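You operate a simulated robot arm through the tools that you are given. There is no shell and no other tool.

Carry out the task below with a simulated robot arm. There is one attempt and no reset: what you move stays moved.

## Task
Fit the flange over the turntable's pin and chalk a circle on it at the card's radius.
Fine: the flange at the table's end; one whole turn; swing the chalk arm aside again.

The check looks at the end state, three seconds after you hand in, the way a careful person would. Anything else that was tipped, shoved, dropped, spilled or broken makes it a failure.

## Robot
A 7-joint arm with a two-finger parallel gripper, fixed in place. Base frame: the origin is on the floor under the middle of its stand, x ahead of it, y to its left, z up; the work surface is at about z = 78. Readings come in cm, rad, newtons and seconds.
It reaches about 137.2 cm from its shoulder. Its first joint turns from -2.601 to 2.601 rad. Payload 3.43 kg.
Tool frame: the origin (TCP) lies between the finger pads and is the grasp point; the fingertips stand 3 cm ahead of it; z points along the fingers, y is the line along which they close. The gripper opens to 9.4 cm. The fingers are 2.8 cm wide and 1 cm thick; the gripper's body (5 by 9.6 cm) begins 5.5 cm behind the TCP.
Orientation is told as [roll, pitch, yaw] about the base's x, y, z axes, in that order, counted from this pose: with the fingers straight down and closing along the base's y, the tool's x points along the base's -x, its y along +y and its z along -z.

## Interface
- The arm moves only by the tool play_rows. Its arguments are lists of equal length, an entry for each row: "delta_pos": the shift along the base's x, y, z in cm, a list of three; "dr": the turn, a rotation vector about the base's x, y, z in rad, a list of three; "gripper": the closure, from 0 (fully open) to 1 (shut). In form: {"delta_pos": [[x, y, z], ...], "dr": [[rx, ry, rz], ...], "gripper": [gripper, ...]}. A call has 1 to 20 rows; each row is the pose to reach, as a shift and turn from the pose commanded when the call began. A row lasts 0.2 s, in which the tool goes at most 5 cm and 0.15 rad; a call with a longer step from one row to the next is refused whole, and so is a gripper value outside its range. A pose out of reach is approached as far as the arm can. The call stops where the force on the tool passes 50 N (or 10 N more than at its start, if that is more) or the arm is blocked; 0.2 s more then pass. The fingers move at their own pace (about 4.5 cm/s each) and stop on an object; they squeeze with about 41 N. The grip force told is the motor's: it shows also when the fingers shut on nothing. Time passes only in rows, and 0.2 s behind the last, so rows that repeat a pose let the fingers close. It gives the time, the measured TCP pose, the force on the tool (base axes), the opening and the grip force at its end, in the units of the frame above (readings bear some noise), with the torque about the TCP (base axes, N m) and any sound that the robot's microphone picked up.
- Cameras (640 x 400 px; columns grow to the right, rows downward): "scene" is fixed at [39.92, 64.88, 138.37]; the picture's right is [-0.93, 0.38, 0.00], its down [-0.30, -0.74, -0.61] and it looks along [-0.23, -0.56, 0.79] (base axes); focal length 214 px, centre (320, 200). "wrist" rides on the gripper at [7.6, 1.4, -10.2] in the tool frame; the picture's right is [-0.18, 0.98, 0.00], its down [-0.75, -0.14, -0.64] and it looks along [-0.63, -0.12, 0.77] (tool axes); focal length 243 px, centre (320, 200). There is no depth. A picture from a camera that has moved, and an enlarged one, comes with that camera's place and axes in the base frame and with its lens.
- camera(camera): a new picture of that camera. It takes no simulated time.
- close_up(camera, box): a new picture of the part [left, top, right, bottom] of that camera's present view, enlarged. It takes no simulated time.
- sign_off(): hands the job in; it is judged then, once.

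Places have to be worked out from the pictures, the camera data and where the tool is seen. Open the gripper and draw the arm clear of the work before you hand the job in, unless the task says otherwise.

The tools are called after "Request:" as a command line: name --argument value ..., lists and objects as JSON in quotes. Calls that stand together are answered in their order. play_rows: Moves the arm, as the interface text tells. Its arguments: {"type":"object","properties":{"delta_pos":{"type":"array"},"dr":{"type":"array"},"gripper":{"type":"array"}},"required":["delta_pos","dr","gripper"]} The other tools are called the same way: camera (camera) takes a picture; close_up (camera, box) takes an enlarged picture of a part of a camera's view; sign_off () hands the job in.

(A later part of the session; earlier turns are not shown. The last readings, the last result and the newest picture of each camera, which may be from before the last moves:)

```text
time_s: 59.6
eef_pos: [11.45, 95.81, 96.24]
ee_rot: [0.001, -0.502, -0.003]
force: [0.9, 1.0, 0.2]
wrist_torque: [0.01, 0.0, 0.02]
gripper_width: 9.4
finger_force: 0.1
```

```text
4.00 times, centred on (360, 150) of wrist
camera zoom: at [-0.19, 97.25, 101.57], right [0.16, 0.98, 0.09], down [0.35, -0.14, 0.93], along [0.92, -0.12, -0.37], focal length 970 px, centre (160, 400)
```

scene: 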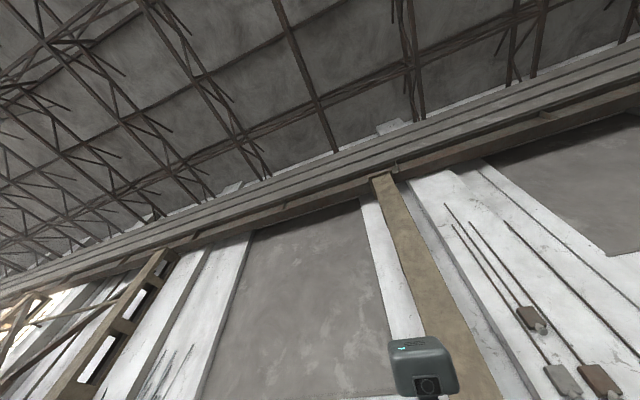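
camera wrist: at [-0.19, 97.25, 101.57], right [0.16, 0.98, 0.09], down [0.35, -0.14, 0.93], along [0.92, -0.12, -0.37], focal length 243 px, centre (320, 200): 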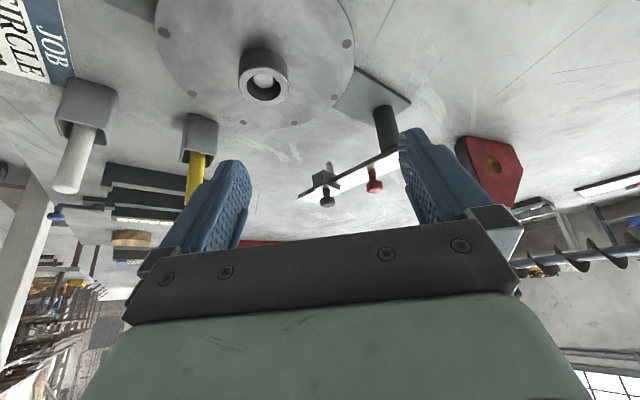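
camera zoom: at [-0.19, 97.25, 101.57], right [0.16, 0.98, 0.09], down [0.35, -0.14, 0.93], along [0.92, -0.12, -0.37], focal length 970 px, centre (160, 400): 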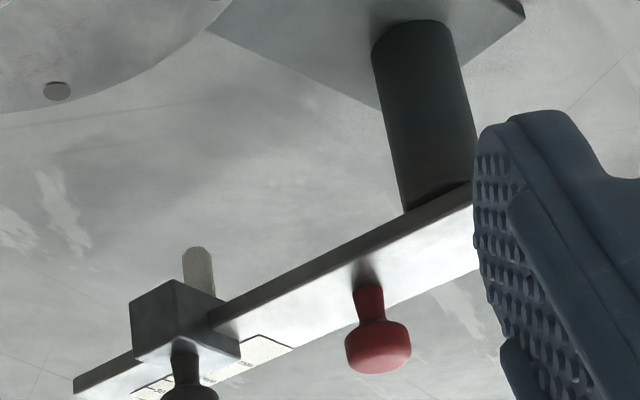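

Heights agree: flange top ≈82.1, hub top ≈83.7, pin top 83.0 – seated. Now I level the tool over the red knob at (31.1, 100.75), and test the wrist's yaw range in free air before swinging the arm.

Request:
play_rows --delta_pos '[[4, 1, 2], [8.5, 2, 4], [13, 3, 5], [17, 4, 5], [19.6, 4.9, 5], [19.6, 4.9, 5]]' --dr '[[0, 0.1, 0], [0, 0.2, 0], [0, 0.3, 0], [0, 0.4, 0], [0, 0.5, 0], [0, 0.5, 0]]' --gripper '[0, 0, 0, 0, 0.3, 0.6]'

Request:
play_rows --delta_pos '[[0, 0, 0], [0, 0, 0], [0, 0, 0], [0, 0, 0], [0, 0, 0], [0, 0, 0], [0, 0, 0], [0, 0, 0], [0, 0, 0], [0, 0, 0], [0, 0, 0], [0, 0, 0], [0, 0, 0]]' --dr '[[0, 0, -0.14], [0, 0, -0.28], [0, 0, -0.42], [0, 0, -0.56], [0, 0, -0.7], [0, 0, -0.84], [0, 0, -0.98], [0, 0, -1.12], [0, 0, -1.26], [0, 0, -1.4], [0, 0, -1.54], [0, 0, -1.68], [0, 0, -1.68]]' --gripper '[0.6, 0.6, 0.6, 0.6, 0.6, 0.6, 0.6, 0.6, 0.6, 0.6, 0.6, 0.6, 0.6]'

Request:
camera --camera "wrist"

```text
refused: row 2 steps farther than a row can; nothing moved
```

```text
time_s: 62.4
eef_pos: [12.75, 96.81, 88.84]
ee_rot: [0.015, -0.371, -1.526]
force: [0.5, -0.1, -0.4]
wrist_torque: [-0.02, 0.01, 0.0]
gripper_width: 3.76
finger_force: 0.0
out of reach, approached as far as the arm can: row 6, 7, 8, 9, 10, 11, 12, 13
```

```text
taken
camera wrist: at [13.59, 107.58, 95.65], right [0.99, -0.12, 0.08], down [-0.13, -0.48, 0.87], along [-0.07, -0.87, -0.49], focal length 243 px, centre (320, 200)
```

wrist: 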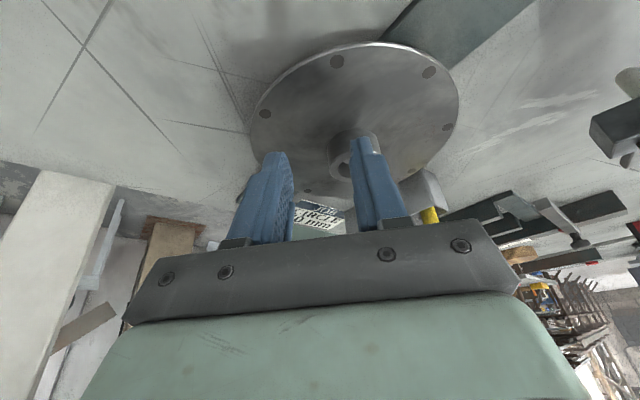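

The first call was refused for a long step, so the yaw turned while tilted and the tool sank to z≈89 – no contact happened. From here on I'll issue moves one at a time; this low view is useful to check the flange's seating.

Request:
close_up --camera "wrist" --box '[230, 20, 470, 170]'

Request:
close_up --camera "wrist" --box '[560, 60, 640, 190]'

```text
2.67 times, centred on (350, 95) of wrist
camera zoom: at [13.59, 107.58, 95.65], right [0.99, -0.12, 0.08], down [-0.13, -0.48, 0.87], along [-0.07, -0.87, -0.49], focal length 647 px, centre (240, 480)
```

zoom: 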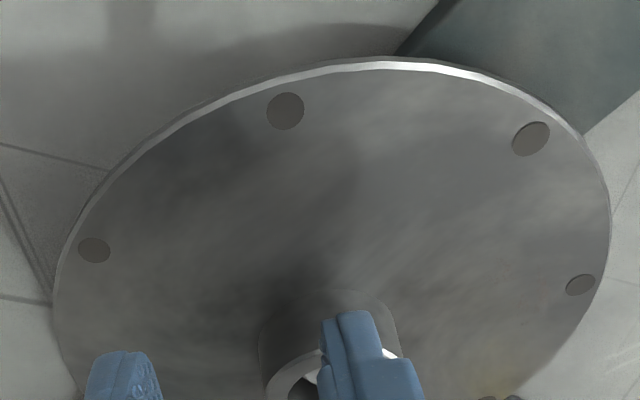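

```text
3.08 times, centred on (600, 125) of wrist
camera zoom: at [13.59, 107.58, 95.65], right [0.99, -0.12, 0.08], down [-0.13, -0.48, 0.87], along [-0.07, -0.87, -0.49], focal length 746 px, centre (-542, 431)
```

zoom: 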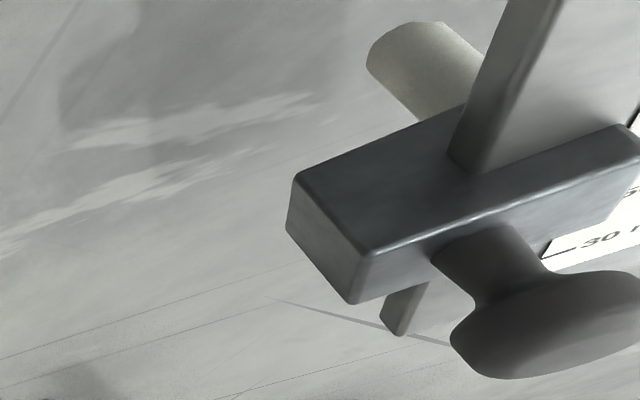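

The flange lies flat. I raise the tool and level it again.

Request:
play_rows --delta_pos '[[0, 0.5, 4], [0, 1, 8], [1, 1, 11], [2, 1, 12], [2, 1, 12]]' --dr '[[0.08, 0.007, 0], [0.18, 0.015, 0], [0.28, 0.024, 0], [0.37, 0.032, 0], [0.37, 0.032, 0]]' --gripper '[0.6, 0.6, 0.6, 0.6, 0.6]'

```text
time_s: 63.6
eef_pos: [14.68, 97.56, 101.13]
ee_rot: [0.001, -0.001, -1.522]
force: [0.3, 0.4, 0.9]
wrist_torque: [0.01, -0.02, -0.04]
gripper_width: 3.75
finger_force: 0.2
```

Level at yaw -1.52 is reachable. I test how much further yaw goes in free air.

Request:
play_rows --delta_pos '[[0, 0, 0], [0, 0, 0], [0, 0, 0], [0, 0, 0], [0, 0, 0]]' --dr '[[0, 0, -0.12], [0, 0, -0.24], [0, 0, -0.36], [0, 0, -0.45], [0, 0, -0.45]]' --gripper '[0.6, 0.6, 0.6, 0.6, 0.6]'

Request:
camera --camera "wrist"

```text
time_s: 64.8
eef_pos: [16.31, 97.29, 100.93]
ee_rot: [-0.001, -0.001, -1.554]
force: [0.3, -0.2, 0.3]
wrist_torque: [0.01, -0.03, 0.0]
gripper_width: 3.75
finger_force: 0.0
out of reach, approached as far as the arm can: row 1, 2, 3, 4, 5
```

```text
taken
camera wrist: at [17.64, 104.94, 111.2], right [0.99, -0.17, 0.0], down [-0.13, -0.76, 0.64], along [-0.11, -0.63, -0.77], focal length 243 px, centre (320, 200)
```

wrist: 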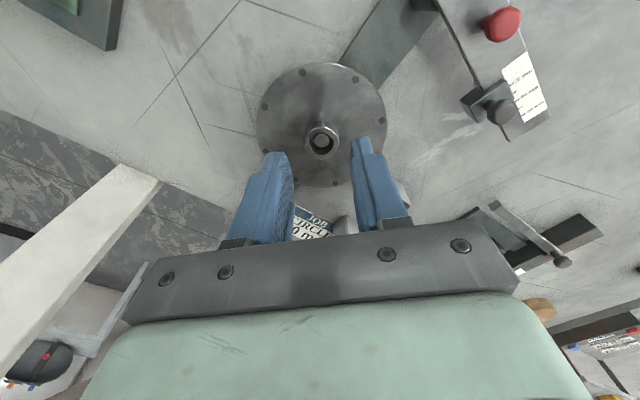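

Yaw limit found (about -1.55 here), so for the swing I'll go from yaw -0.25 to -1.55 with the fingers loosely caging the red knob. I move above the red knob now.

Request:
play_rows --delta_pos '[[2, 0.5, 0], [4, 1, 0], [6, 1.5, 0], [8, 2, 0], [10, 2.5, 0], [12, 3, 0], [13.5, 3.3, 0], [14.8, 3.45, 0], [14.8, 3.45, 0], [14.8, 3.45, 0]]' --dr '[[0, 0, 0.145], [0, 0, 0.29], [0, 0, 0.435], [0, 0, 0.58], [0, 0, 0.725], [0, 0, 0.87], [0, 0, 1.015], [0, 0, 1.16], [0, 0, 1.304], [0, 0, 1.304]]' --gripper '[0.6, 0.6, 0.6, 0.5, 0.5, 0.5, 0.5, 0.5, 0.5, 0.5]'

Request:
camera --camera "wrist"

```text
time_s: 67.0
eef_pos: [31.23, 100.81, 101.02]
ee_rot: [-0.001, -0.001, -0.248]
force: [-0.7, -1.3, -0.6]
wrist_torque: [-0.01, 0.01, 0.01]
gripper_width: 4.73
finger_force: 0.0
```

```text
taken
camera wrist: at [24.19, 103.99, 111.18], right [0.42, 0.91, 0.0], down [0.69, -0.32, 0.64], along [0.58, -0.27, -0.77], focal length 243 px, centre (320, 200)
```

wrist: 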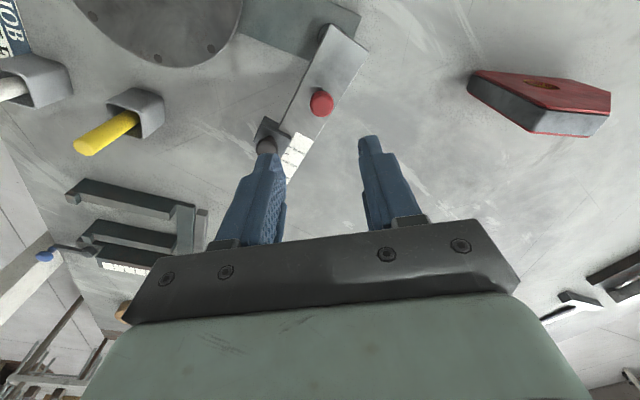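

Red knob located at ≈(31.05, 100.85). I descend to flank it with the tips at z≈87.3 and then narrow the fingers to cage it.

Request:
play_rows --delta_pos '[[-0.15, 0, -4], [-0.15, 0, -8], [-0.15, 0, -10.6], [-0.15, 0, -10.6]]' --dr '[[0, 0, 0], [0, 0, 0], [0, 0, 0], [0, 0, 0]]' --gripper '[0.5, 0.5, 0.5, 0.5]'

Request:
camera --camera "wrist"

```text
time_s: 68.0
eef_pos: [31.1, 100.84, 90.34]
ee_rot: [-0.001, -0.001, -0.25]
force: [-0.5, -0.7, 0.5]
wrist_torque: [0.01, 0.02, 0.03]
gripper_width: 4.68
finger_force: 0.0
```

```text
taken
camera wrist: at [24.1, 104.02, 100.61], right [0.42, 0.91, 0.0], down [0.69, -0.32, 0.64], along [0.58, -0.27, -0.77], focal length 243 px, centre (320, 200)
```

wrist: 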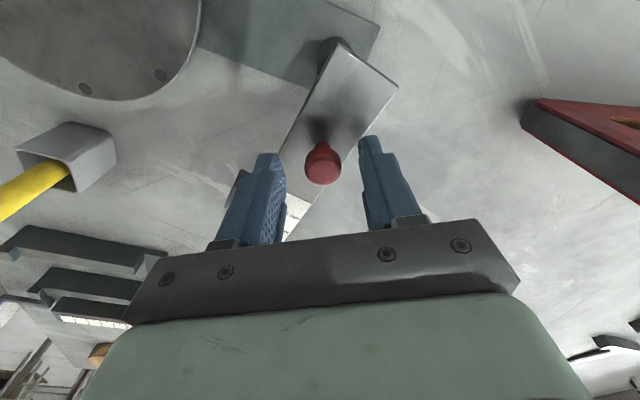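

The knob sits between the fingers. I narrow to a 3 cm cage and swing the arm the first 45° along the arc about the post, then inspect before the chalk reaches the flange rim.

Request:
play_rows --delta_pos '[[0, 0, 0], [0, 0, 0], [0, 0, 0], [-0.358, -0.467, 0], [-0.774, -0.884, 0], [-1.241, -1.242, 0], [-1.75, -1.537, 0], [-2.294, -1.763, 0], [-2.862, -1.916, 0], [-2.862, -1.916, 0]]' --dr '[[0, 0, 0], [0, 0, 0], [0, 0, 0], [0, 0, -0.131], [0, 0, -0.262], [0, 0, -0.393], [0, 0, -0.524], [0, 0, -0.655], [0, 0, -0.785], [0, 0, -0.785]]' --gripper '[0.6, 0.68, 0.68, 0.68, 0.68, 0.68, 0.68, 0.68, 0.68, 0.68]'

Request:
camera --camera "wrist"

```text
time_s: 70.2
eef_pos: [28.24, 98.79, 90.33]
ee_rot: [-0.002, -0.002, -1.037]
force: [4.3, 2.2, 2.5]
wrist_torque: [0.06, -0.06, -0.04]
gripper_width: 3.18
finger_force: 2.0
```

```text
taken
camera wrist: at [25.6, 106.12, 100.51], right [0.94, 0.34, 0.0], down [0.26, -0.72, 0.64], along [0.22, -0.6, -0.77], focal length 243 px, centre (320, 200)
```

wrist: 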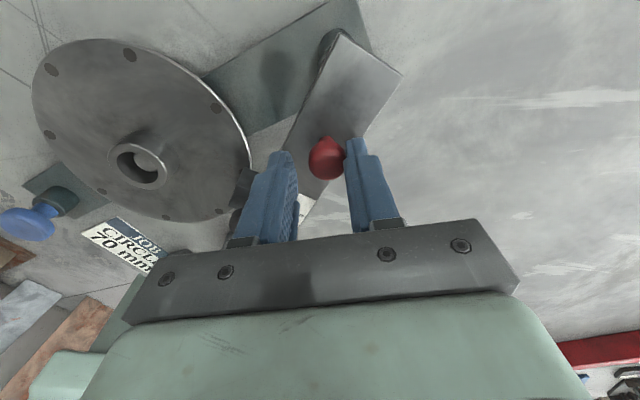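

The arm follows easily (≈5 N). I zoom at the slider and flange rim to compare the chalk and flange heights.

Request:
close_up --camera "wrist" --box '[180, 130, 340, 230]'

Request:
close_up --camera "wrist" --box '[20, 30, 340, 230]'

```text
4.00 times, centred on (260, 180) of wrist
camera zoom: at [25.6, 106.12, 100.51], right [0.94, 0.34, 0.0], down [0.26, -0.72, 0.64], along [0.22, -0.6, -0.77], focal length 970 px, centre (560, 280)
```

zoom: 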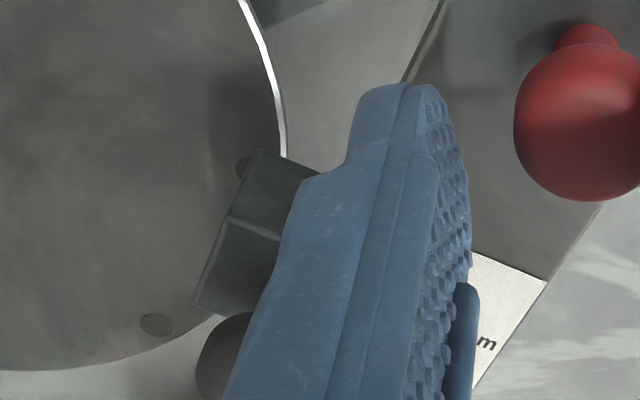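

```text
2.00 times, centred on (180, 130) of wrist
camera zoom: at [25.6, 106.12, 100.51], right [0.94, 0.34, 0.0], down [0.26, -0.72, 0.64], along [0.22, -0.6, -0.77], focal length 485 px, centre (600, 340)
```

zoom: 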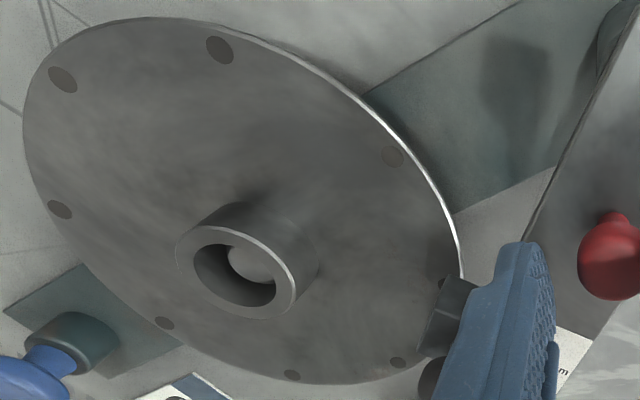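

The chalk tip is hidden here, so I open the cage, lift off and go to the low viewpoint to see the chalk tip against the flange top.

Request:
play_rows --delta_pos '[[0, 0, 0], [0, 0, 3], [0, 0, 7], [-3, 0, 10], [-6, -0.5, 11], [-6, -0.5, 11]]' --dr '[[0, 0, 0], [0, 0, 0], [0, 0, 0], [0, 0, 0.14], [0, 0, 0.28], [0, 0, 0.28]]' --gripper '[0.5, 0.5, 0.5, 0.4, 0.2, 0]'

Request:
camera --camera "wrist"

```text
time_s: 71.6
eef_pos: [22.39, 98.31, 101.19]
ee_rot: [0.0, 0.001, -0.755]
force: [0.4, -0.5, 0.9]
wrist_torque: [0.02, -0.04, 0.01]
gripper_width: 9.41
finger_force: 0.2
```

```text
taken
camera wrist: at [17.69, 104.5, 111.48], right [0.81, 0.59, 0.0], down [0.45, -0.62, 0.64], along [0.38, -0.52, -0.77], focal length 243 px, centre (320, 200)
```

wrist: 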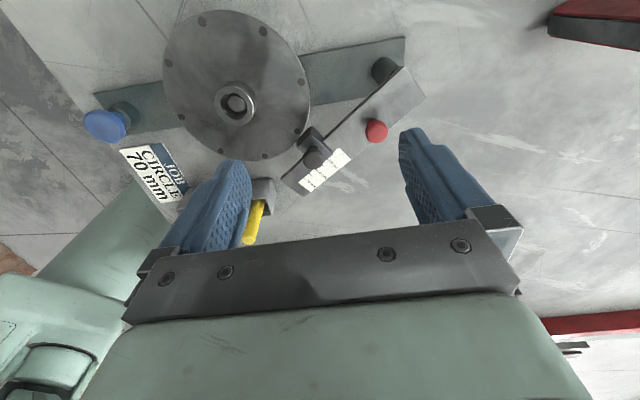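

Good overview of the rig. I zoom in on the flange and chalk arm.

Request:
close_up --camera "wrist" --box '[150, 0, 470, 200]'

Request:
close_up --camera "wrist" --box '[270, 110, 390, 200]'

```text
2.00 times, centred on (310, 100) of wrist
camera zoom: at [17.69, 104.5, 111.48], right [0.81, 0.59, 0.0], down [0.45, -0.62, 0.64], along [0.38, -0.52, -0.77], focal length 485 px, centre (340, 400)
```

zoom: 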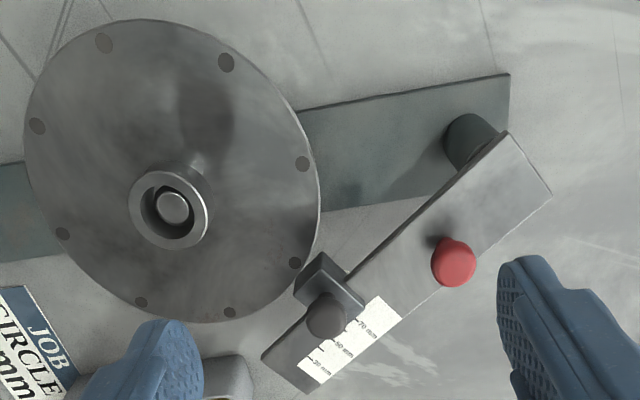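

```text
4.44 times, centred on (330, 155) of wrist
camera zoom: at [17.69, 104.5, 111.48], right [0.81, 0.59, 0.0], down [0.45, -0.62, 0.64], along [0.38, -0.52, -0.77], focal length 1078 px, centre (276, 400)
```

zoom: 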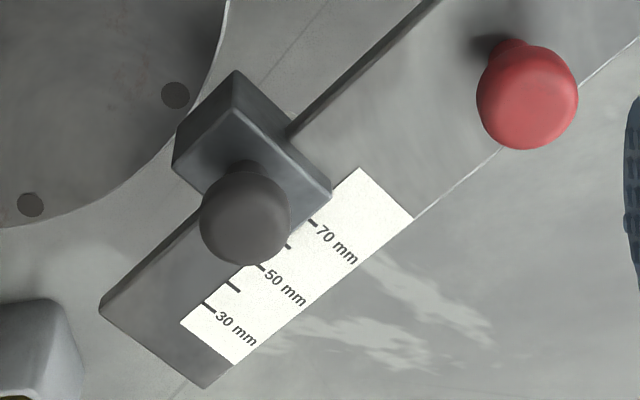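

Everything is laid out clearly: slider centre at the 70 tick, chalk not yet over the flange. I go to yaw 0 first, then tilt for the low view of the chalk tip.

Request:
play_rows --delta_pos '[[-2.2, -0.5, 0], [-4.4, -1, 0], [-6.6, -1.5, -1], [-8.8, -2, -2], [-11, -2.5, -3], [-11, -2.5, -3], [-11, -2.5, -3]]' --dr '[[0, 0, 0.14], [0, 0, 0.28], [0, 0, 0.42], [0, 0, 0.56], [0, 0, 0.7], [0, 0, 0.755], [0, 0, 0.755]]' --gripper '[0, 0, 0, 0, 0, 0, 0]'

```text
time_s: 73.2
eef_pos: [11.12, 95.78, 98.39]
ee_rot: [0.002, 0.001, 0.0]
force: [0.8, 0.1, -0.1]
wrist_torque: [0.03, -0.01, 0.01]
gripper_width: 9.4
finger_force: 0.0
```

Now I tilt and lower a bit for the low look.

Request:
play_rows --delta_pos '[[0.3, 0, -1], [0.6, 0, -2], [1, 0, -3], [1, 0, -4], [1, 0, -5], [1, 0, -5]]' --dr '[[0, -0.12, 0], [0, -0.24, 0], [0, -0.36, 0], [0, -0.48, 0], [0, -0.6, 0], [0, -0.6, 0]]' --gripper '[0, 0, 0, 0, 0, 0]'

Request:
camera --camera "wrist"

Request:
close_up --camera "wrist" --box '[200, 80, 440, 230]'

```text
time_s: 74.6
eef_pos: [12.21, 95.8, 93.21]
ee_rot: [0.002, -0.603, -0.001]
force: [-0.3, 0.7, 0.2]
wrist_torque: [0.0, -0.02, -0.03]
gripper_width: 9.4
finger_force: 0.0
```

```text
taken
camera wrist: at [0.05, 97.17, 97.4], right [0.15, 0.98, 0.11], down [0.26, -0.14, 0.96], along [0.95, -0.12, -0.27], focal length 243 px, centre (320, 200)
```

wrist: 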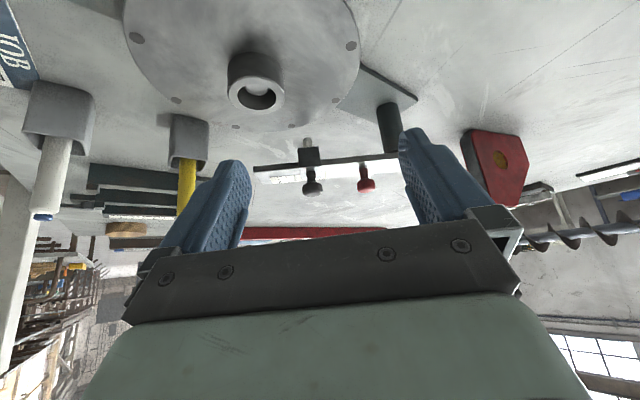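

```text
2.67 times, centred on (320, 155) of wrist
camera zoom: at [0.05, 97.17, 97.4], right [0.15, 0.98, 0.11], down [0.26, -0.14, 0.96], along [0.95, -0.12, -0.27], focal length 647 px, centre (320, 320)
```

zoom: 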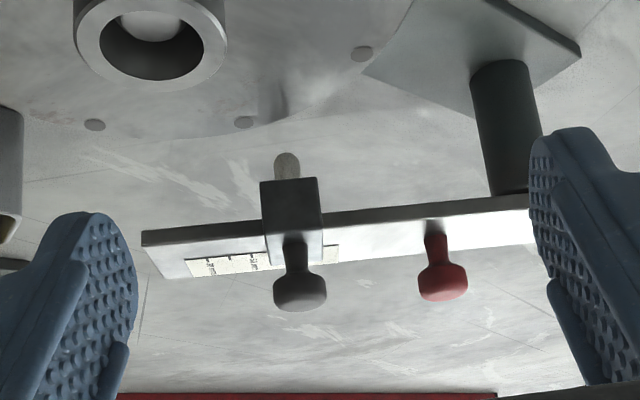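

Chalk tip ≈82.3–82.9 against flange top ≈82.2, so it clears the rim. I level the tool again and rise.

Request:
play_rows --delta_pos '[[1, 0.5, 2], [3, 1, 4], [5.5, 1.5, 6], [8, 2, 7.5], [10, 2.5, 8], [10, 2.5, 8]]' --dr '[[0, 0.12, 0], [0, 0.24, 0], [0, 0.36, 0], [0, 0.48, 0], [0, 0.603, 0], [0, 0.603, 0]]' --gripper '[0, 0, 0.2, 0.4, 0.5, 0.5]'

```text
time_s: 76.0
eef_pos: [22.32, 98.31, 101.2]
ee_rot: [-0.001, 0.003, -0.003]
force: [0.3, -0.5, 0.0]
wrist_torque: [0.02, 0.02, 0.04]
gripper_width: 4.73
finger_force: 0.2
```

I turn yaw back to about -1.03 and hover over the red knob's present place.

Request:
play_rows --delta_pos '[[0.8, 0.1, 0], [1.6, 0.2, 0], [2.4, 0.3, 0], [3.2, 0.4, 0], [4, 0.5, 0], [4.8, 0.5, 0], [5.6, 0.5, 0], [5.9, 0.5, 0], [5.9, 0.5, 0]]' --dr '[[0, 0, -0.13], [0, 0, -0.26], [0, 0, -0.39], [0, 0, -0.52], [0, 0, -0.65], [0, 0, -0.78], [0, 0, -0.91], [0, 0, -1.03], [0, 0, -1.03]]' --gripper '[0.5, 0.5, 0.5, 0.5, 0.5, 0.5, 0.5, 0.5, 0.5]'

Request:
camera --camera "wrist"

Request:
close_up --camera "wrist" --box '[80, 0, 400, 200]'

```text
time_s: 78.0
eef_pos: [28.16, 98.9, 101.2]
ee_rot: [0.0, 0.002, -1.033]
force: [-0.2, 0.0, 0.2]
wrist_torque: [0.01, -0.01, -0.02]
gripper_width: 4.65
finger_force: 0.0
```

```text
taken
camera wrist: at [25.47, 106.08, 111.52], right [0.94, 0.35, 0.0], down [0.27, -0.72, 0.64], along [0.22, -0.6, -0.77], focal length 243 px, centre (320, 200)
```

wrist: 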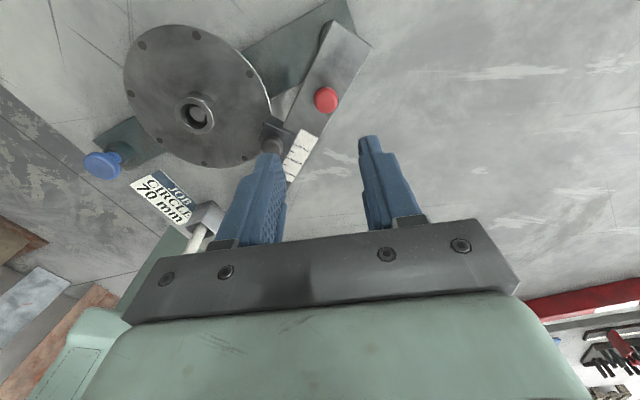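

```text
2.00 times, centred on (240, 100) of wrist
camera zoom: at [25.47, 106.08, 111.52], right [0.94, 0.35, 0.0], down [0.27, -0.72, 0.64], along [0.22, -0.6, -0.77], focal length 485 px, centre (480, 400)
```

zoom: 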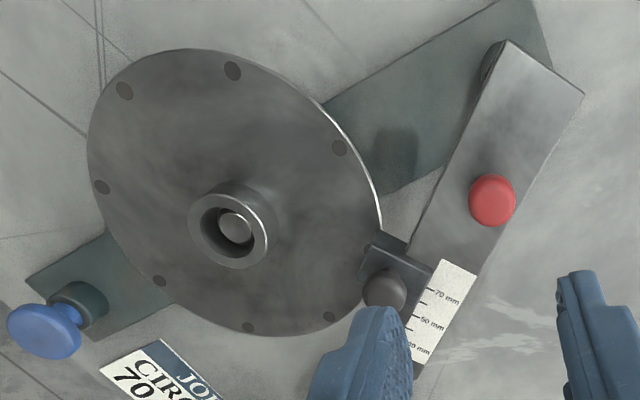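

Red knob now at ≈(28.5, 99.5). I descend around it again and cage it.

Request:
play_rows --delta_pos '[[0.2, 0.4, -4], [0.3, 0.5, -8], [0.3, 0.5, -10.9], [0.3, 0.5, -10.9]]' --dr '[[0, 0, 0], [0, 0, 0], [0, 0, 0], [0, 0, 0]]' --gripper '[0.5, 0.5, 0.5, 0.5]'

Request:
camera --camera "wrist"

```text
time_s: 79.0
eef_pos: [28.26, 99.42, 90.53]
ee_rot: [0.0, 0.003, -1.031]
force: [0.8, 0.6, -0.2]
wrist_torque: [-0.02, -0.02, 0.02]
gripper_width: 4.71
finger_force: 0.1
```

```text
taken
camera wrist: at [25.53, 106.63, 100.68], right [0.94, 0.35, 0.0], down [0.27, -0.72, 0.64], along [0.22, -0.6, -0.77], focal length 243 px, centre (320, 200)
```

wrist: 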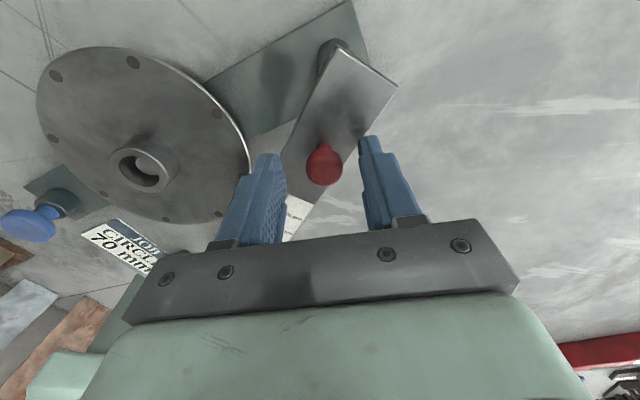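

I narrow the cage and swing about 22° further, bringing the chalk over the flange, with small steps.

Request:
play_rows --delta_pos '[[0, 0, 0], [0, 0, 0], [-0.2, -0.03, 0], [-0.407, -0.067, 0], [-0.61, -0.08, 0], [-0.819, -0.093, 0], [-1.03, -0.087, 0], [-1.231, -0.081, 0], [-1.43, -0.055, 0], [-1.64, -0.029, 0], [-1.64, -0.029, 0]]' --dr '[[0, 0, 0], [0, 0, 0], [0, 0, -0.048], [0, 0, -0.096], [0, 0, -0.144], [0, 0, -0.192], [0, 0, -0.24], [0, 0, -0.288], [0, 0, -0.336], [0, 0, -0.384], [0, 0, -0.384]]' --gripper '[0.6, 0.68, 0.68, 0.68, 0.68, 0.68, 0.68, 0.68, 0.68, 0.68, 0.68]'

Request:
camera --camera "wrist"

Request:
close_up --camera "wrist" --box '[80, 40, 400, 240]'

```text
time_s: 81.4
eef_pos: [26.84, 99.33, 90.36]
ee_rot: [0.0, 0.001, -1.416]
force: [3.3, 1.1, -0.8]
wrist_torque: [0.01, 0.0, 0.03]
gripper_width: 3.22
finger_force: 1.6
```

```text
taken
camera wrist: at [27.01, 107.07, 100.63], right [1.0, -0.03, 0.0], down [-0.02, -0.77, 0.64], along [-0.02, -0.64, -0.77], focal length 243 px, centre (320, 200)
```

wrist: 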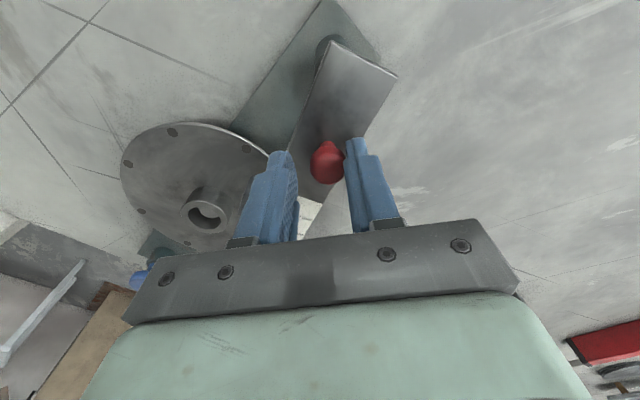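

```text
2.00 times, centred on (240, 140) of wrist
camera zoom: at [27.01, 107.07, 100.63], right [1.0, -0.03, 0.0], down [-0.02, -0.77, 0.64], along [-0.02, -0.64, -0.77], focal length 485 px, centre (480, 320)
```

zoom: 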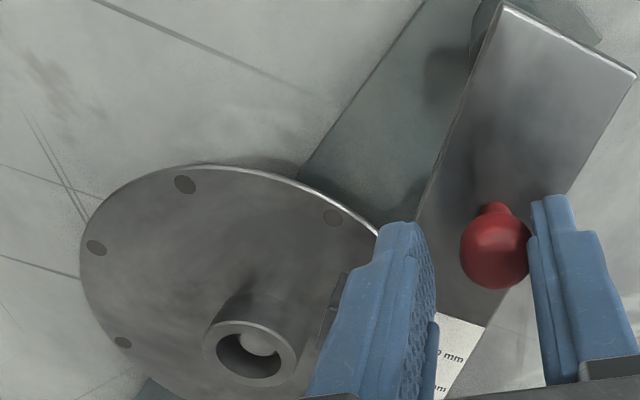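

Still moving freely (3 N), with the knob riding on the trailing finger. I push about 14° further along the arc.

Request:
play_rows --delta_pos '[[-0.25, 0.05, 0], [-0.511, 0.123, 0], [-0.76, 0.21, 0], [-1.002, 0.307, 0], [-1.002, 0.307, 0]]' --dr '[[0, 0, -0.03], [0, 0, -0.06], [0, 0, -0.09], [0, 0, -0.1], [0, 0, -0.1]]' --gripper '[0.68, 0.68, 0.68, 0.68, 0.68]'

Request:
camera --camera "wrist"

Request:
close_up --camera "wrist" --box '[80, 40, 400, 240]'

```text
time_s: 82.6
eef_pos: [25.85, 99.57, 90.36]
ee_rot: [-0.002, 0.001, -1.515]
force: [3.0, -1.5, 0.5]
wrist_torque: [-0.02, -0.1, -0.04]
gripper_width: 3.19
finger_force: 1.4
```

```text
taken
camera wrist: at [26.8, 107.26, 100.62], right [0.99, -0.13, 0.0], down [-0.1, -0.76, 0.64], along [-0.08, -0.63, -0.77], focal length 243 px, centre (320, 200)
```

wrist: 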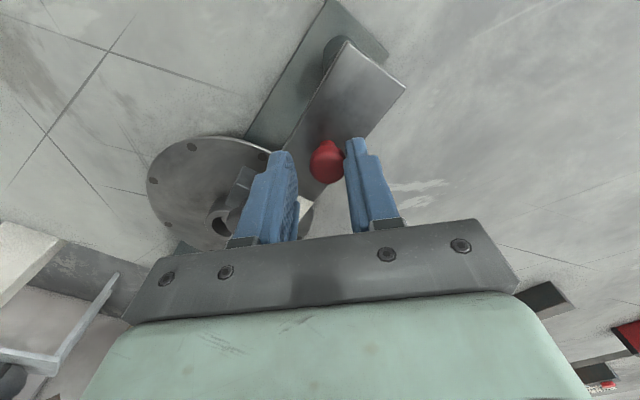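

```text
2.00 times, centred on (240, 140) of wrist
camera zoom: at [26.8, 107.26, 100.62], right [0.99, -0.13, 0.0], down [-0.1, -0.76, 0.64], along [-0.08, -0.63, -0.77], focal length 485 px, centre (480, 320)
```

zoom: 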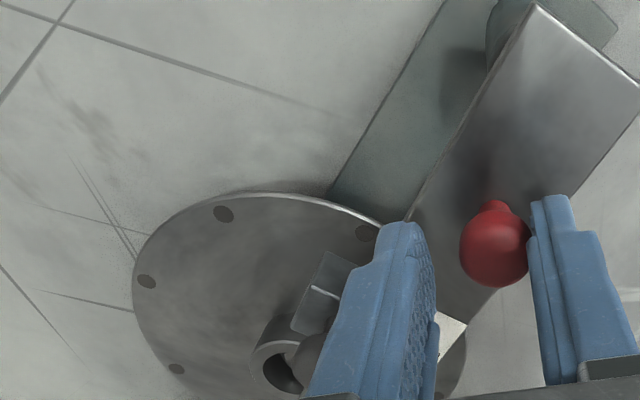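

Still no stop reached. I lift off and look from above to measure the arm's alignment with the pin.

Request:
play_rows --delta_pos '[[0.3, 0, 0], [0.3, 0, 3], [0.3, 0, 7], [-0.5, -0.5, 10.5], [-2, -1, 12], [-3.5, -1.3, 12], [-3.5, -1.3, 12], [-3.5, -1.3, 12]]' --dr '[[0, 0, 0], [0, 0, 0], [0, 0, 0.12], [0, 0, 0.25], [0, 0, 0.39], [0, 0, 0.53], [0, 0, 0.67], [0, 0, 0.76]]' --gripper '[0.5, 0.5, 0.5, 0.3, 0.1, 0, 0, 0]'

Request:
camera --camera "wrist"

Request:
close_up --camera "wrist" --box '[150, 0, 470, 200]'

```text
time_s: 84.4
eef_pos: [22.28, 98.47, 102.49]
ee_rot: [0.0, 0.002, -0.753]
force: [-0.1, 0.2, -0.4]
wrist_torque: [0.0, 0.01, -0.02]
gripper_width: 9.42
finger_force: 0.0
```

```text
taken
camera wrist: at [17.68, 104.56, 112.67], right [0.81, 0.59, 0.0], down [0.45, -0.62, 0.64], along [0.38, -0.52, -0.77], focal length 243 px, centre (320, 200)
```

wrist: 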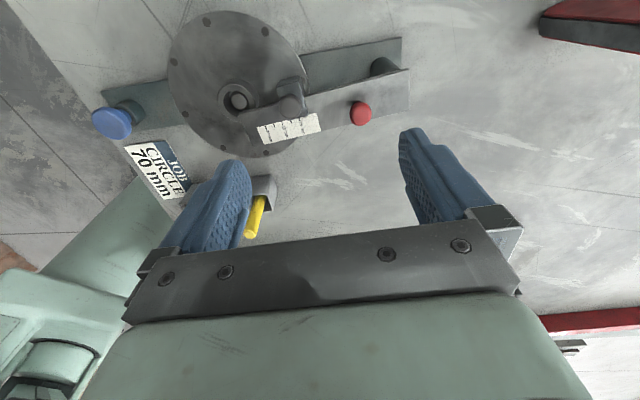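

```text
2.00 times, centred on (310, 100) of wrist
camera zoom: at [17.68, 104.56, 112.67], right [0.81, 0.59, 0.0], down [0.45, -0.62, 0.64], along [0.38, -0.52, -0.77], focal length 485 px, centre (340, 400)
```

zoom: 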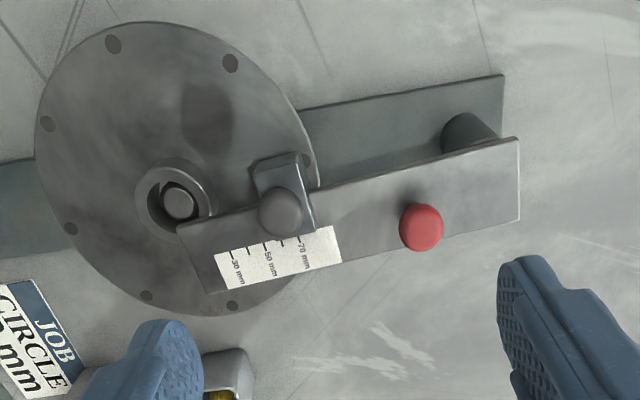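

The slider knob is now at ≈(20.2, 96.2): 7.0 cm from the pin and on the pin–post line. I go for the low view again to see if the chalk touches the flange (yaw to 0 first).

Request:
play_rows --delta_pos '[[-2.2, -0.5, 0], [-4.4, -1, 0], [-6.6, -1.5, -1], [-8.8, -2, -2], [-11, -2.5, -3], [-11, -2.5, -3], [-11, -2.5, -3]]' --dr '[[0, 0, 0.14], [0, 0, 0.28], [0, 0, 0.42], [0, 0, 0.56], [0, 0, 0.7], [0, 0, 0.755], [0, 0, 0.755]]' --gripper '[0, 0, 0, 0, 0, 0, 0]'

```text
time_s: 86.0
eef_pos: [10.99, 95.76, 99.28]
ee_rot: [-0.001, 0.002, 0.003]
force: [-0.2, 0.1, 0.2]
wrist_torque: [0.0, 0.05, 0.03]
gripper_width: 9.41
finger_force: 0.0
```

Request:
play_rows --delta_pos '[[0, 0, -1], [0, 0.3, -2], [0, 0.6, -3], [0, 0.9, -4], [0, 1.2, -5], [0, 1.2, -5]]' --dr '[[0, -0.12, 0], [0, -0.24, 0], [0, -0.36, 0], [0, -0.48, 0], [0, -0.6, 0], [0, -0.6, 0]]' --gripper '[0, 0, 0, 0, 0, 0]'

Request:
camera --camera "wrist"

Request:
close_up --camera "wrist" --box '[200, 80, 400, 205]'

```text
time_s: 87.4
eef_pos: [11.32, 97.04, 94.4]
ee_rot: [0.0, -0.598, -0.001]
force: [0.3, 0.8, -0.7]
wrist_torque: [0.01, 0.03, -0.01]
gripper_width: 9.41
finger_force: 0.1
```

```text
taken
camera wrist: at [-0.84, 98.46, 98.54], right [0.15, 0.98, 0.1], down [0.26, -0.14, 0.96], along [0.95, -0.12, -0.28], focal length 243 px, centre (320, 200)
```

wrist: 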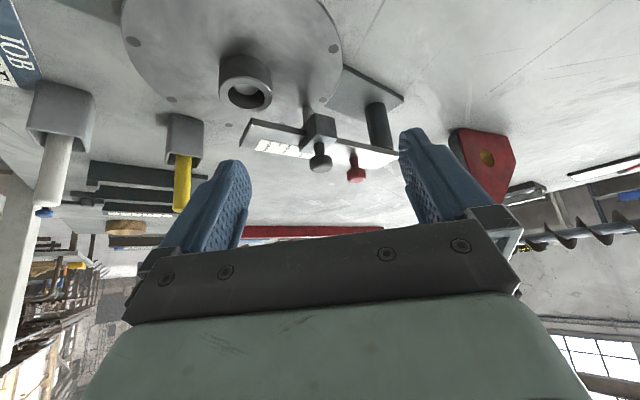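

```text
3.20 times, centred on (300, 142) of wrist
camera zoom: at [-0.84, 98.46, 98.54], right [0.15, 0.98, 0.1], down [0.26, -0.14, 0.96], along [0.95, -0.12, -0.28], focal length 776 px, centre (384, 384)
```

zoom: 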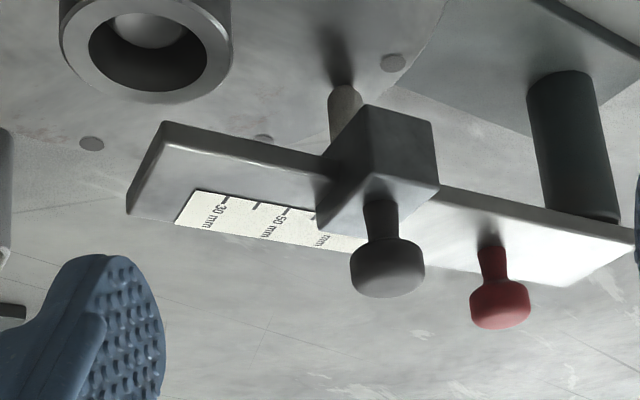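

The chalk tip looks right at the flange surface with a contact shadow. I zoom in closely.

Request:
close_up --camera "wrist" --box '[280, 80, 344, 130]'

```text
8.00 times, centred on (312, 105) of wrist
camera zoom: at [-0.84, 98.46, 98.54], right [0.15, 0.98, 0.1], down [0.26, -0.14, 0.96], along [0.95, -0.12, -0.28], focal length 1941 px, centre (384, 960)
```

zoom: 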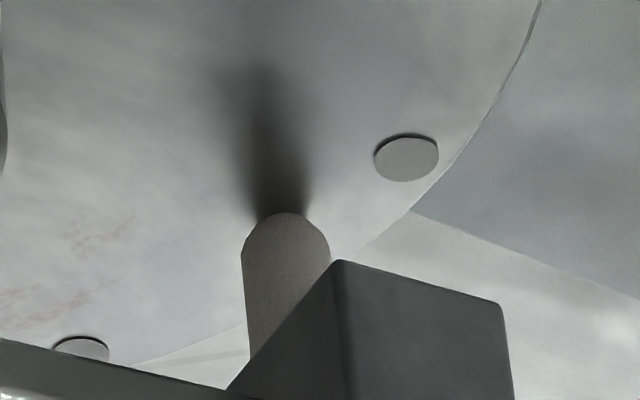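

Chalk tip meets the flange at ≈7.0 cm from the axis. Now for the turn: I level the tool and rise, then go to the blue knob.

Request:
play_rows --delta_pos '[[-0.5, -1, 1.5], [-1, -2, 3], [-1.5, -4, 4], [-2, -6, 5], [-3, -8, 5], [-3, -8, 5]]' --dr '[[0, 0.12, 0], [0, 0.24, 0], [0, 0.36, 0], [0, 0.48, 0], [0, 0.598, 0], [0, 0.598, 0]]' --gripper '[0, 0, 0, 0, 0, 0]'

Request:
camera --camera "wrist"

```text
time_s: 88.8
eef_pos: [8.3, 89.04, 99.49]
ee_rot: [0.001, 0.002, 0.001]
force: [0.2, 0.8, -0.2]
wrist_torque: [0.01, 0.0, -0.03]
gripper_width: 9.41
finger_force: 0.0
```

```text
taken
camera wrist: at [0.7, 90.38, 109.67], right [0.18, 0.98, 0.0], down [0.75, -0.14, 0.64], along [0.63, -0.12, -0.77], focal length 243 px, centre (320, 200)
```

wrist: 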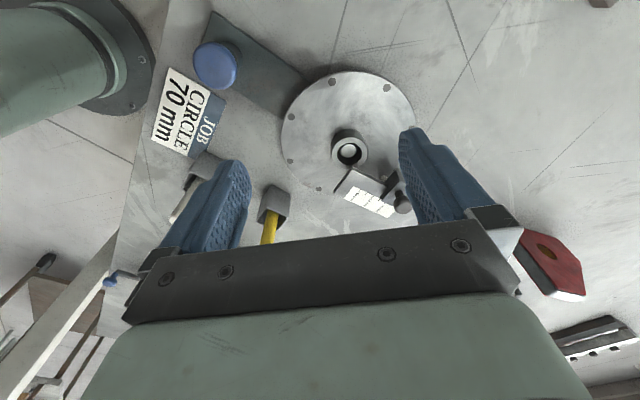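

I zoom on the flange for any trace so far and for a hole reference.

Request:
close_up --camera "wrist" --box '[260, 60, 440, 220]'

```text
2.50 times, centred on (350, 140) of wrist
camera zoom: at [0.7, 90.38, 109.67], right [0.18, 0.98, 0.0], down [0.75, -0.14, 0.64], along [0.63, -0.12, -0.77], focal length 606 px, centre (245, 350)
```

zoom: 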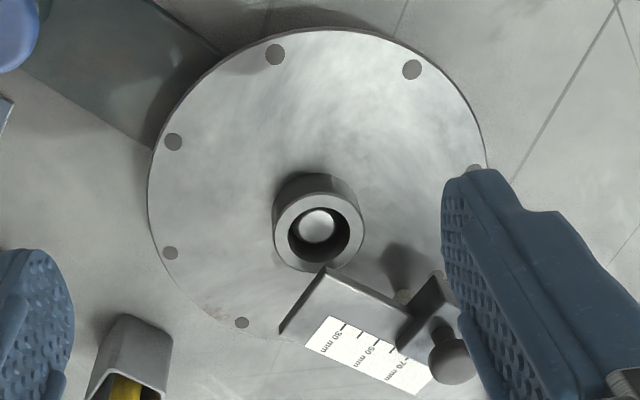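

No stray trace visible. I move to hover over the blue knob with yaw -1.3, ready for a long counter-clockwise stroke.

Request:
play_rows --delta_pos '[[-0.5, -1, 0], [-1, -2, 0], [-1.5, -3.5, 0], [-2, -5, 0], [-2.6, -6.5, 0], [-3.2, -8, -1], [-3.8, -9, -3], [-4.4, -9.5, -5], [-4.4, -9.5, -7], [-4.4, -9.5, -7]]' --dr '[[0, 0, -0.145], [0, 0, -0.29], [0, 0, -0.435], [0, 0, -0.58], [0, 0, -0.725], [0, 0, -0.87], [0, 0, -1.015], [0, 0, -1.16], [0, 0, -1.3], [0, 0, -1.3]]' --gripper '[0, 0, 0, 0, 0, 0, 0, 0, 0, 0]'

Request:
camera --camera "wrist"

```text
time_s: 91.0
eef_pos: [3.88, 79.63, 92.28]
ee_rot: [-0.001, -0.001, -1.303]
force: [0.8, 0.3, -0.3]
wrist_torque: [-0.04, -0.02, 0.0]
gripper_width: 9.4
finger_force: 0.1
```

```text
taken
camera wrist: at [3.25, 87.27, 102.6], right [1.0, 0.08, 0.0], down [0.06, -0.76, 0.64], along [0.05, -0.64, -0.77], focal length 243 px, centre (320, 200)
```

wrist: 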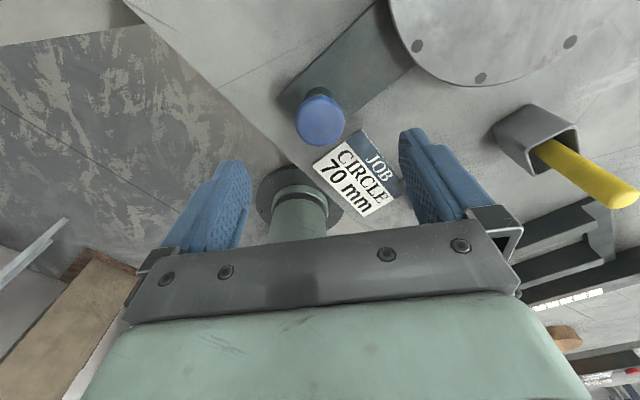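

The knob is on the tool axis. I descend to z≈84.1 and close on it.

Request:
play_rows --delta_pos '[[0, 0, -3.5], [0, 0, -6.5], [0, 0, -8.2], [0, 0, -8.2], [0, 0, -8.2], [0, 0, -8.2], [0, 0, -8.2], [0, 0, -8.2], [0, 0, -8.2]]' --dr '[[0, 0, 0], [0, 0, 0], [0, 0, 0], [0, 0, 0], [0, 0, 0], [0, 0, 0], [0, 0, 0], [0, 0, 0], [0, 0, 0]]' --gripper '[0, 0, 0, 0, 0.4, 0.8, 1, 1, 1]'

Request:
camera --camera "wrist"

```text
time_s: 93.0
eef_pos: [3.82, 79.79, 84.26]
ee_rot: [0.002, -0.001, -1.299]
force: [7.8, 1.1, -1.8]
wrist_torque: [0.08, -0.15, 0.0]
gripper_width: 3.97
finger_force: 44.5
```

```text
taken
camera wrist: at [3.18, 87.28, 94.43], right [1.0, 0.08, 0.0], down [0.06, -0.76, 0.64], along [0.06, -0.64, -0.77], focal length 243 px, centre (320, 200)
```

wrist: 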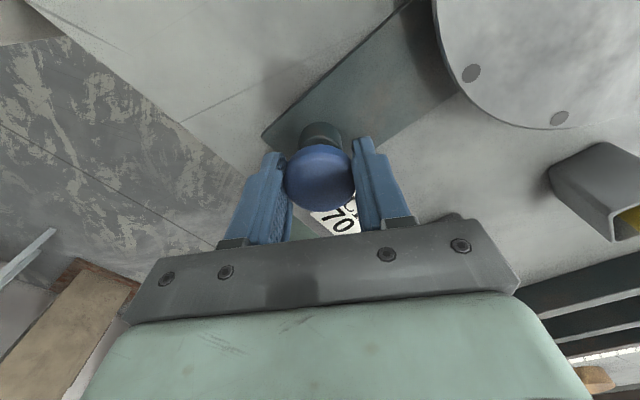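

Gripped; 8 N side force suggests the knob axis is ~1 mm further in +x. I turn +0.6 rad with that small correction and check forces.

Request:
play_rows --delta_pos '[[0.1, 0, 0], [0.1, 0, 0], [0.1, 0, 0], [0.1, 0, 0], [0.1, 0, 0], [0.1, 0, 0]]' --dr '[[0, 0, 0.1], [0, 0, 0.2], [0, 0, 0.3], [0, 0, 0.4], [0, 0, 0.5], [0, 0, 0.6]]' --gripper '[1, 1, 1, 1, 1, 1]'

Request:
camera --camera "wrist"

Request:
close_up --camera "wrist" --box '[400, 0, 640, 150]'

```text
time_s: 94.4
eef_pos: [3.82, 79.61, 84.17]
ee_rot: [0.0, 0.001, -0.698]
force: [-8.7, 6.0, 3.5]
wrist_torque: [0.13, 0.27, -0.01]
gripper_width: 3.96
finger_force: 44.6
```

```text
taken
camera wrist: at [-1.09, 85.51, 94.44], right [0.77, 0.64, 0.0], down [0.49, -0.59, 0.64], along [0.41, -0.49, -0.77], focal length 243 px, centre (320, 200)
```

wrist: 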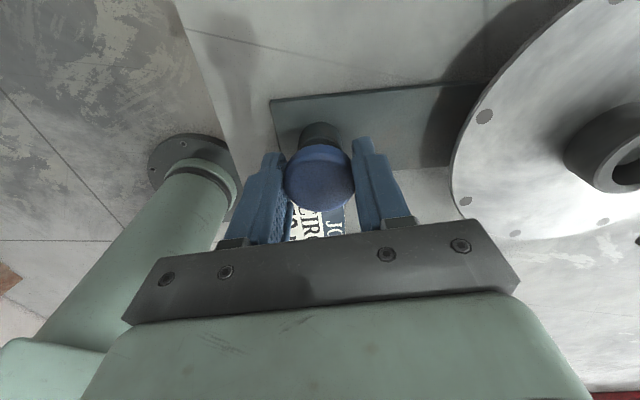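

```text
2.67 times, centred on (520, 75) of wrist
camera zoom: at [-1.09, 85.51, 94.44], right [0.77, 0.64, 0.0], down [0.49, -0.59, 0.64], along [0.41, -0.49, -0.77], focal length 647 px, centre (-213, 533)
```

zoom: 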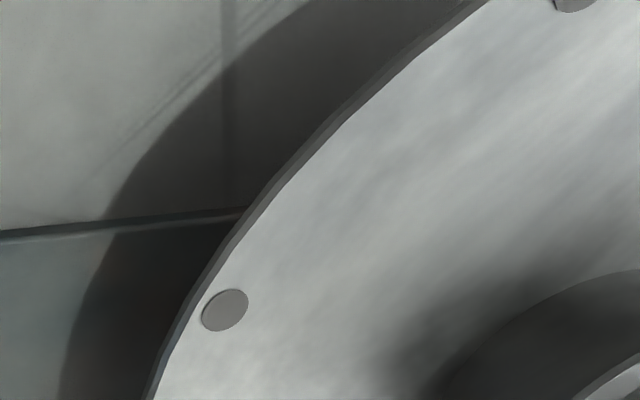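

Forces stay small. I continue another +0.7 rad with a slight correction.

Request:
play_rows --delta_pos '[[-0.1, 0.05, 0], [-0.1, 0.05, 0], [-0.1, 0.05, 0], [-0.1, 0.05, 0], [-0.1, 0.05, 0], [-0.1, 0.05, 0], [-0.1, 0.05, 0]]' --dr '[[0, 0, 0.1], [0, 0, 0.2], [0, 0, 0.3], [0, 0, 0.4], [0, 0, 0.5], [0, 0, 0.6], [0, 0, 0.7]]' --gripper '[1, 1, 1, 1, 1, 1, 1]'

Request:
camera --camera "wrist"

Request:
close_up --camera "wrist" --box '[400, 150, 640, 300]'

```text
time_s: 96.0
eef_pos: [3.8, 79.49, 84.24]
ee_rot: [-0.002, 0.001, 0.002]
force: [-10.7, -2.2, -16.0]
wrist_torque: [-0.08, 0.29, -0.03]
gripper_width: 3.97
finger_force: 45.0
```

```text
taken
camera wrist: at [-3.82, 80.92, 94.42], right [0.18, 0.98, 0.0], down [0.75, -0.14, 0.64], along [0.63, -0.12, -0.77], focal length 243 px, centre (320, 200)
```

wrist: 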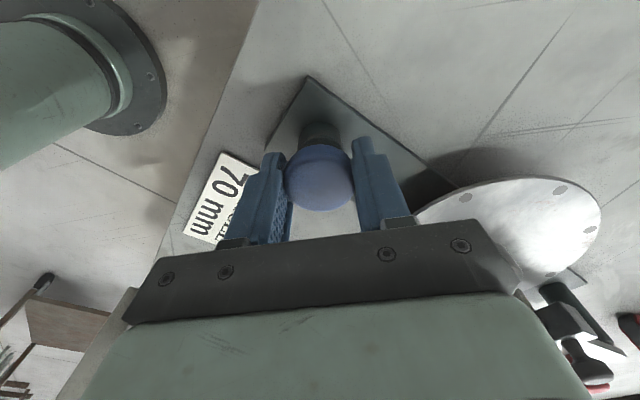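

```text
2.67 times, centred on (520, 225) of wrist
camera zoom: at [-3.82, 80.92, 94.42], right [0.18, 0.98, 0.0], down [0.75, -0.14, 0.64], along [0.63, -0.12, -0.77], focal length 647 px, centre (-213, 133)
```

zoom: 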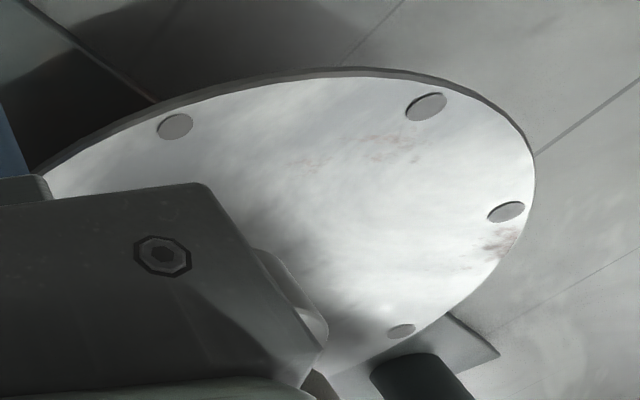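

The flange has turned (rust patches moved ~150°), but I see no chalk line clearly. I zoom further on the part that passed under the chalk.

Request:
close_up --camera "wrist" --box '[520, 170, 616, 230]'

Request:
close_up --camera "wrist" --box '[440, 170, 536, 230]'

Request:
close_up --camera "wrist" --box '[520, 230, 640, 400]'

```text
6.67 times, centred on (568, 200) of wrist
camera zoom: at [-3.82, 80.92, 94.42], right [0.18, 0.98, 0.0], down [0.75, -0.14, 0.64], along [0.63, -0.12, -0.77], focal length 1618 px, centre (-1333, 200)
```

zoom: 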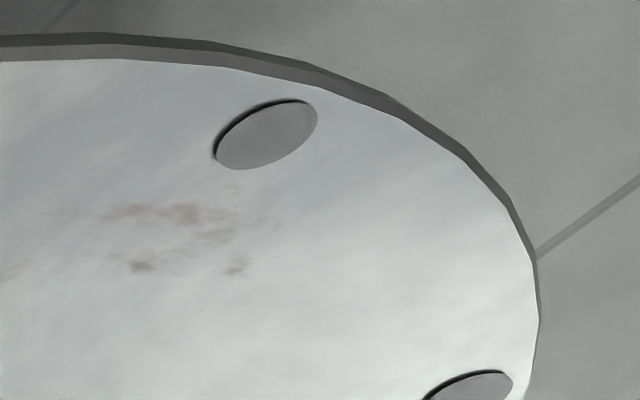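

```text
6.67 times, centred on (488, 200) of wrist
camera zoom: at [-3.82, 80.92, 94.42], right [0.18, 0.98, 0.0], down [0.75, -0.14, 0.64], along [0.63, -0.12, -0.77], focal length 1618 px, centre (-800, 200)
```

zoom: 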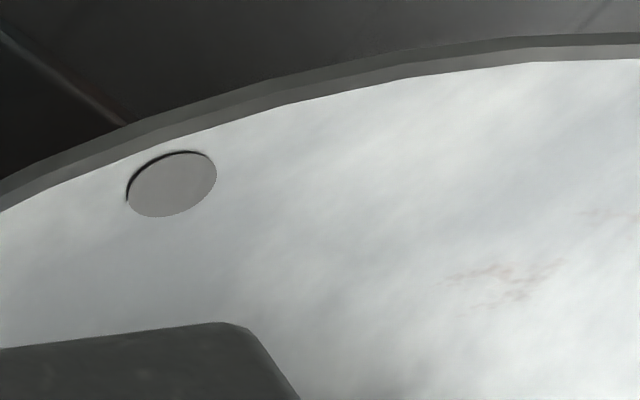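

```text
2.35 times, centred on (580, 315) of wrist
camera zoom: at [-3.82, 80.92, 94.42], right [0.18, 0.98, 0.0], down [0.75, -0.14, 0.64], along [0.63, -0.12, -0.77], focal length 571 px, centre (-292, -71)
```

zoom: 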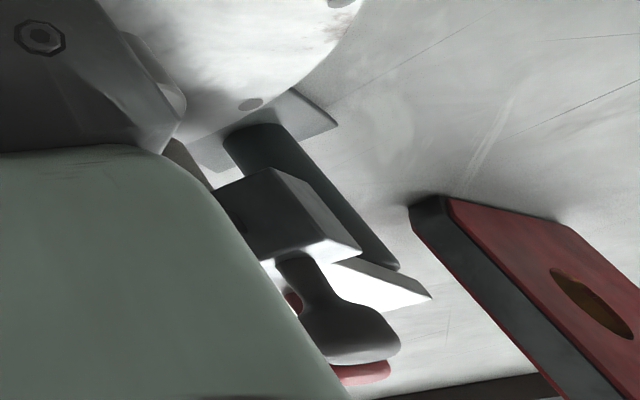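

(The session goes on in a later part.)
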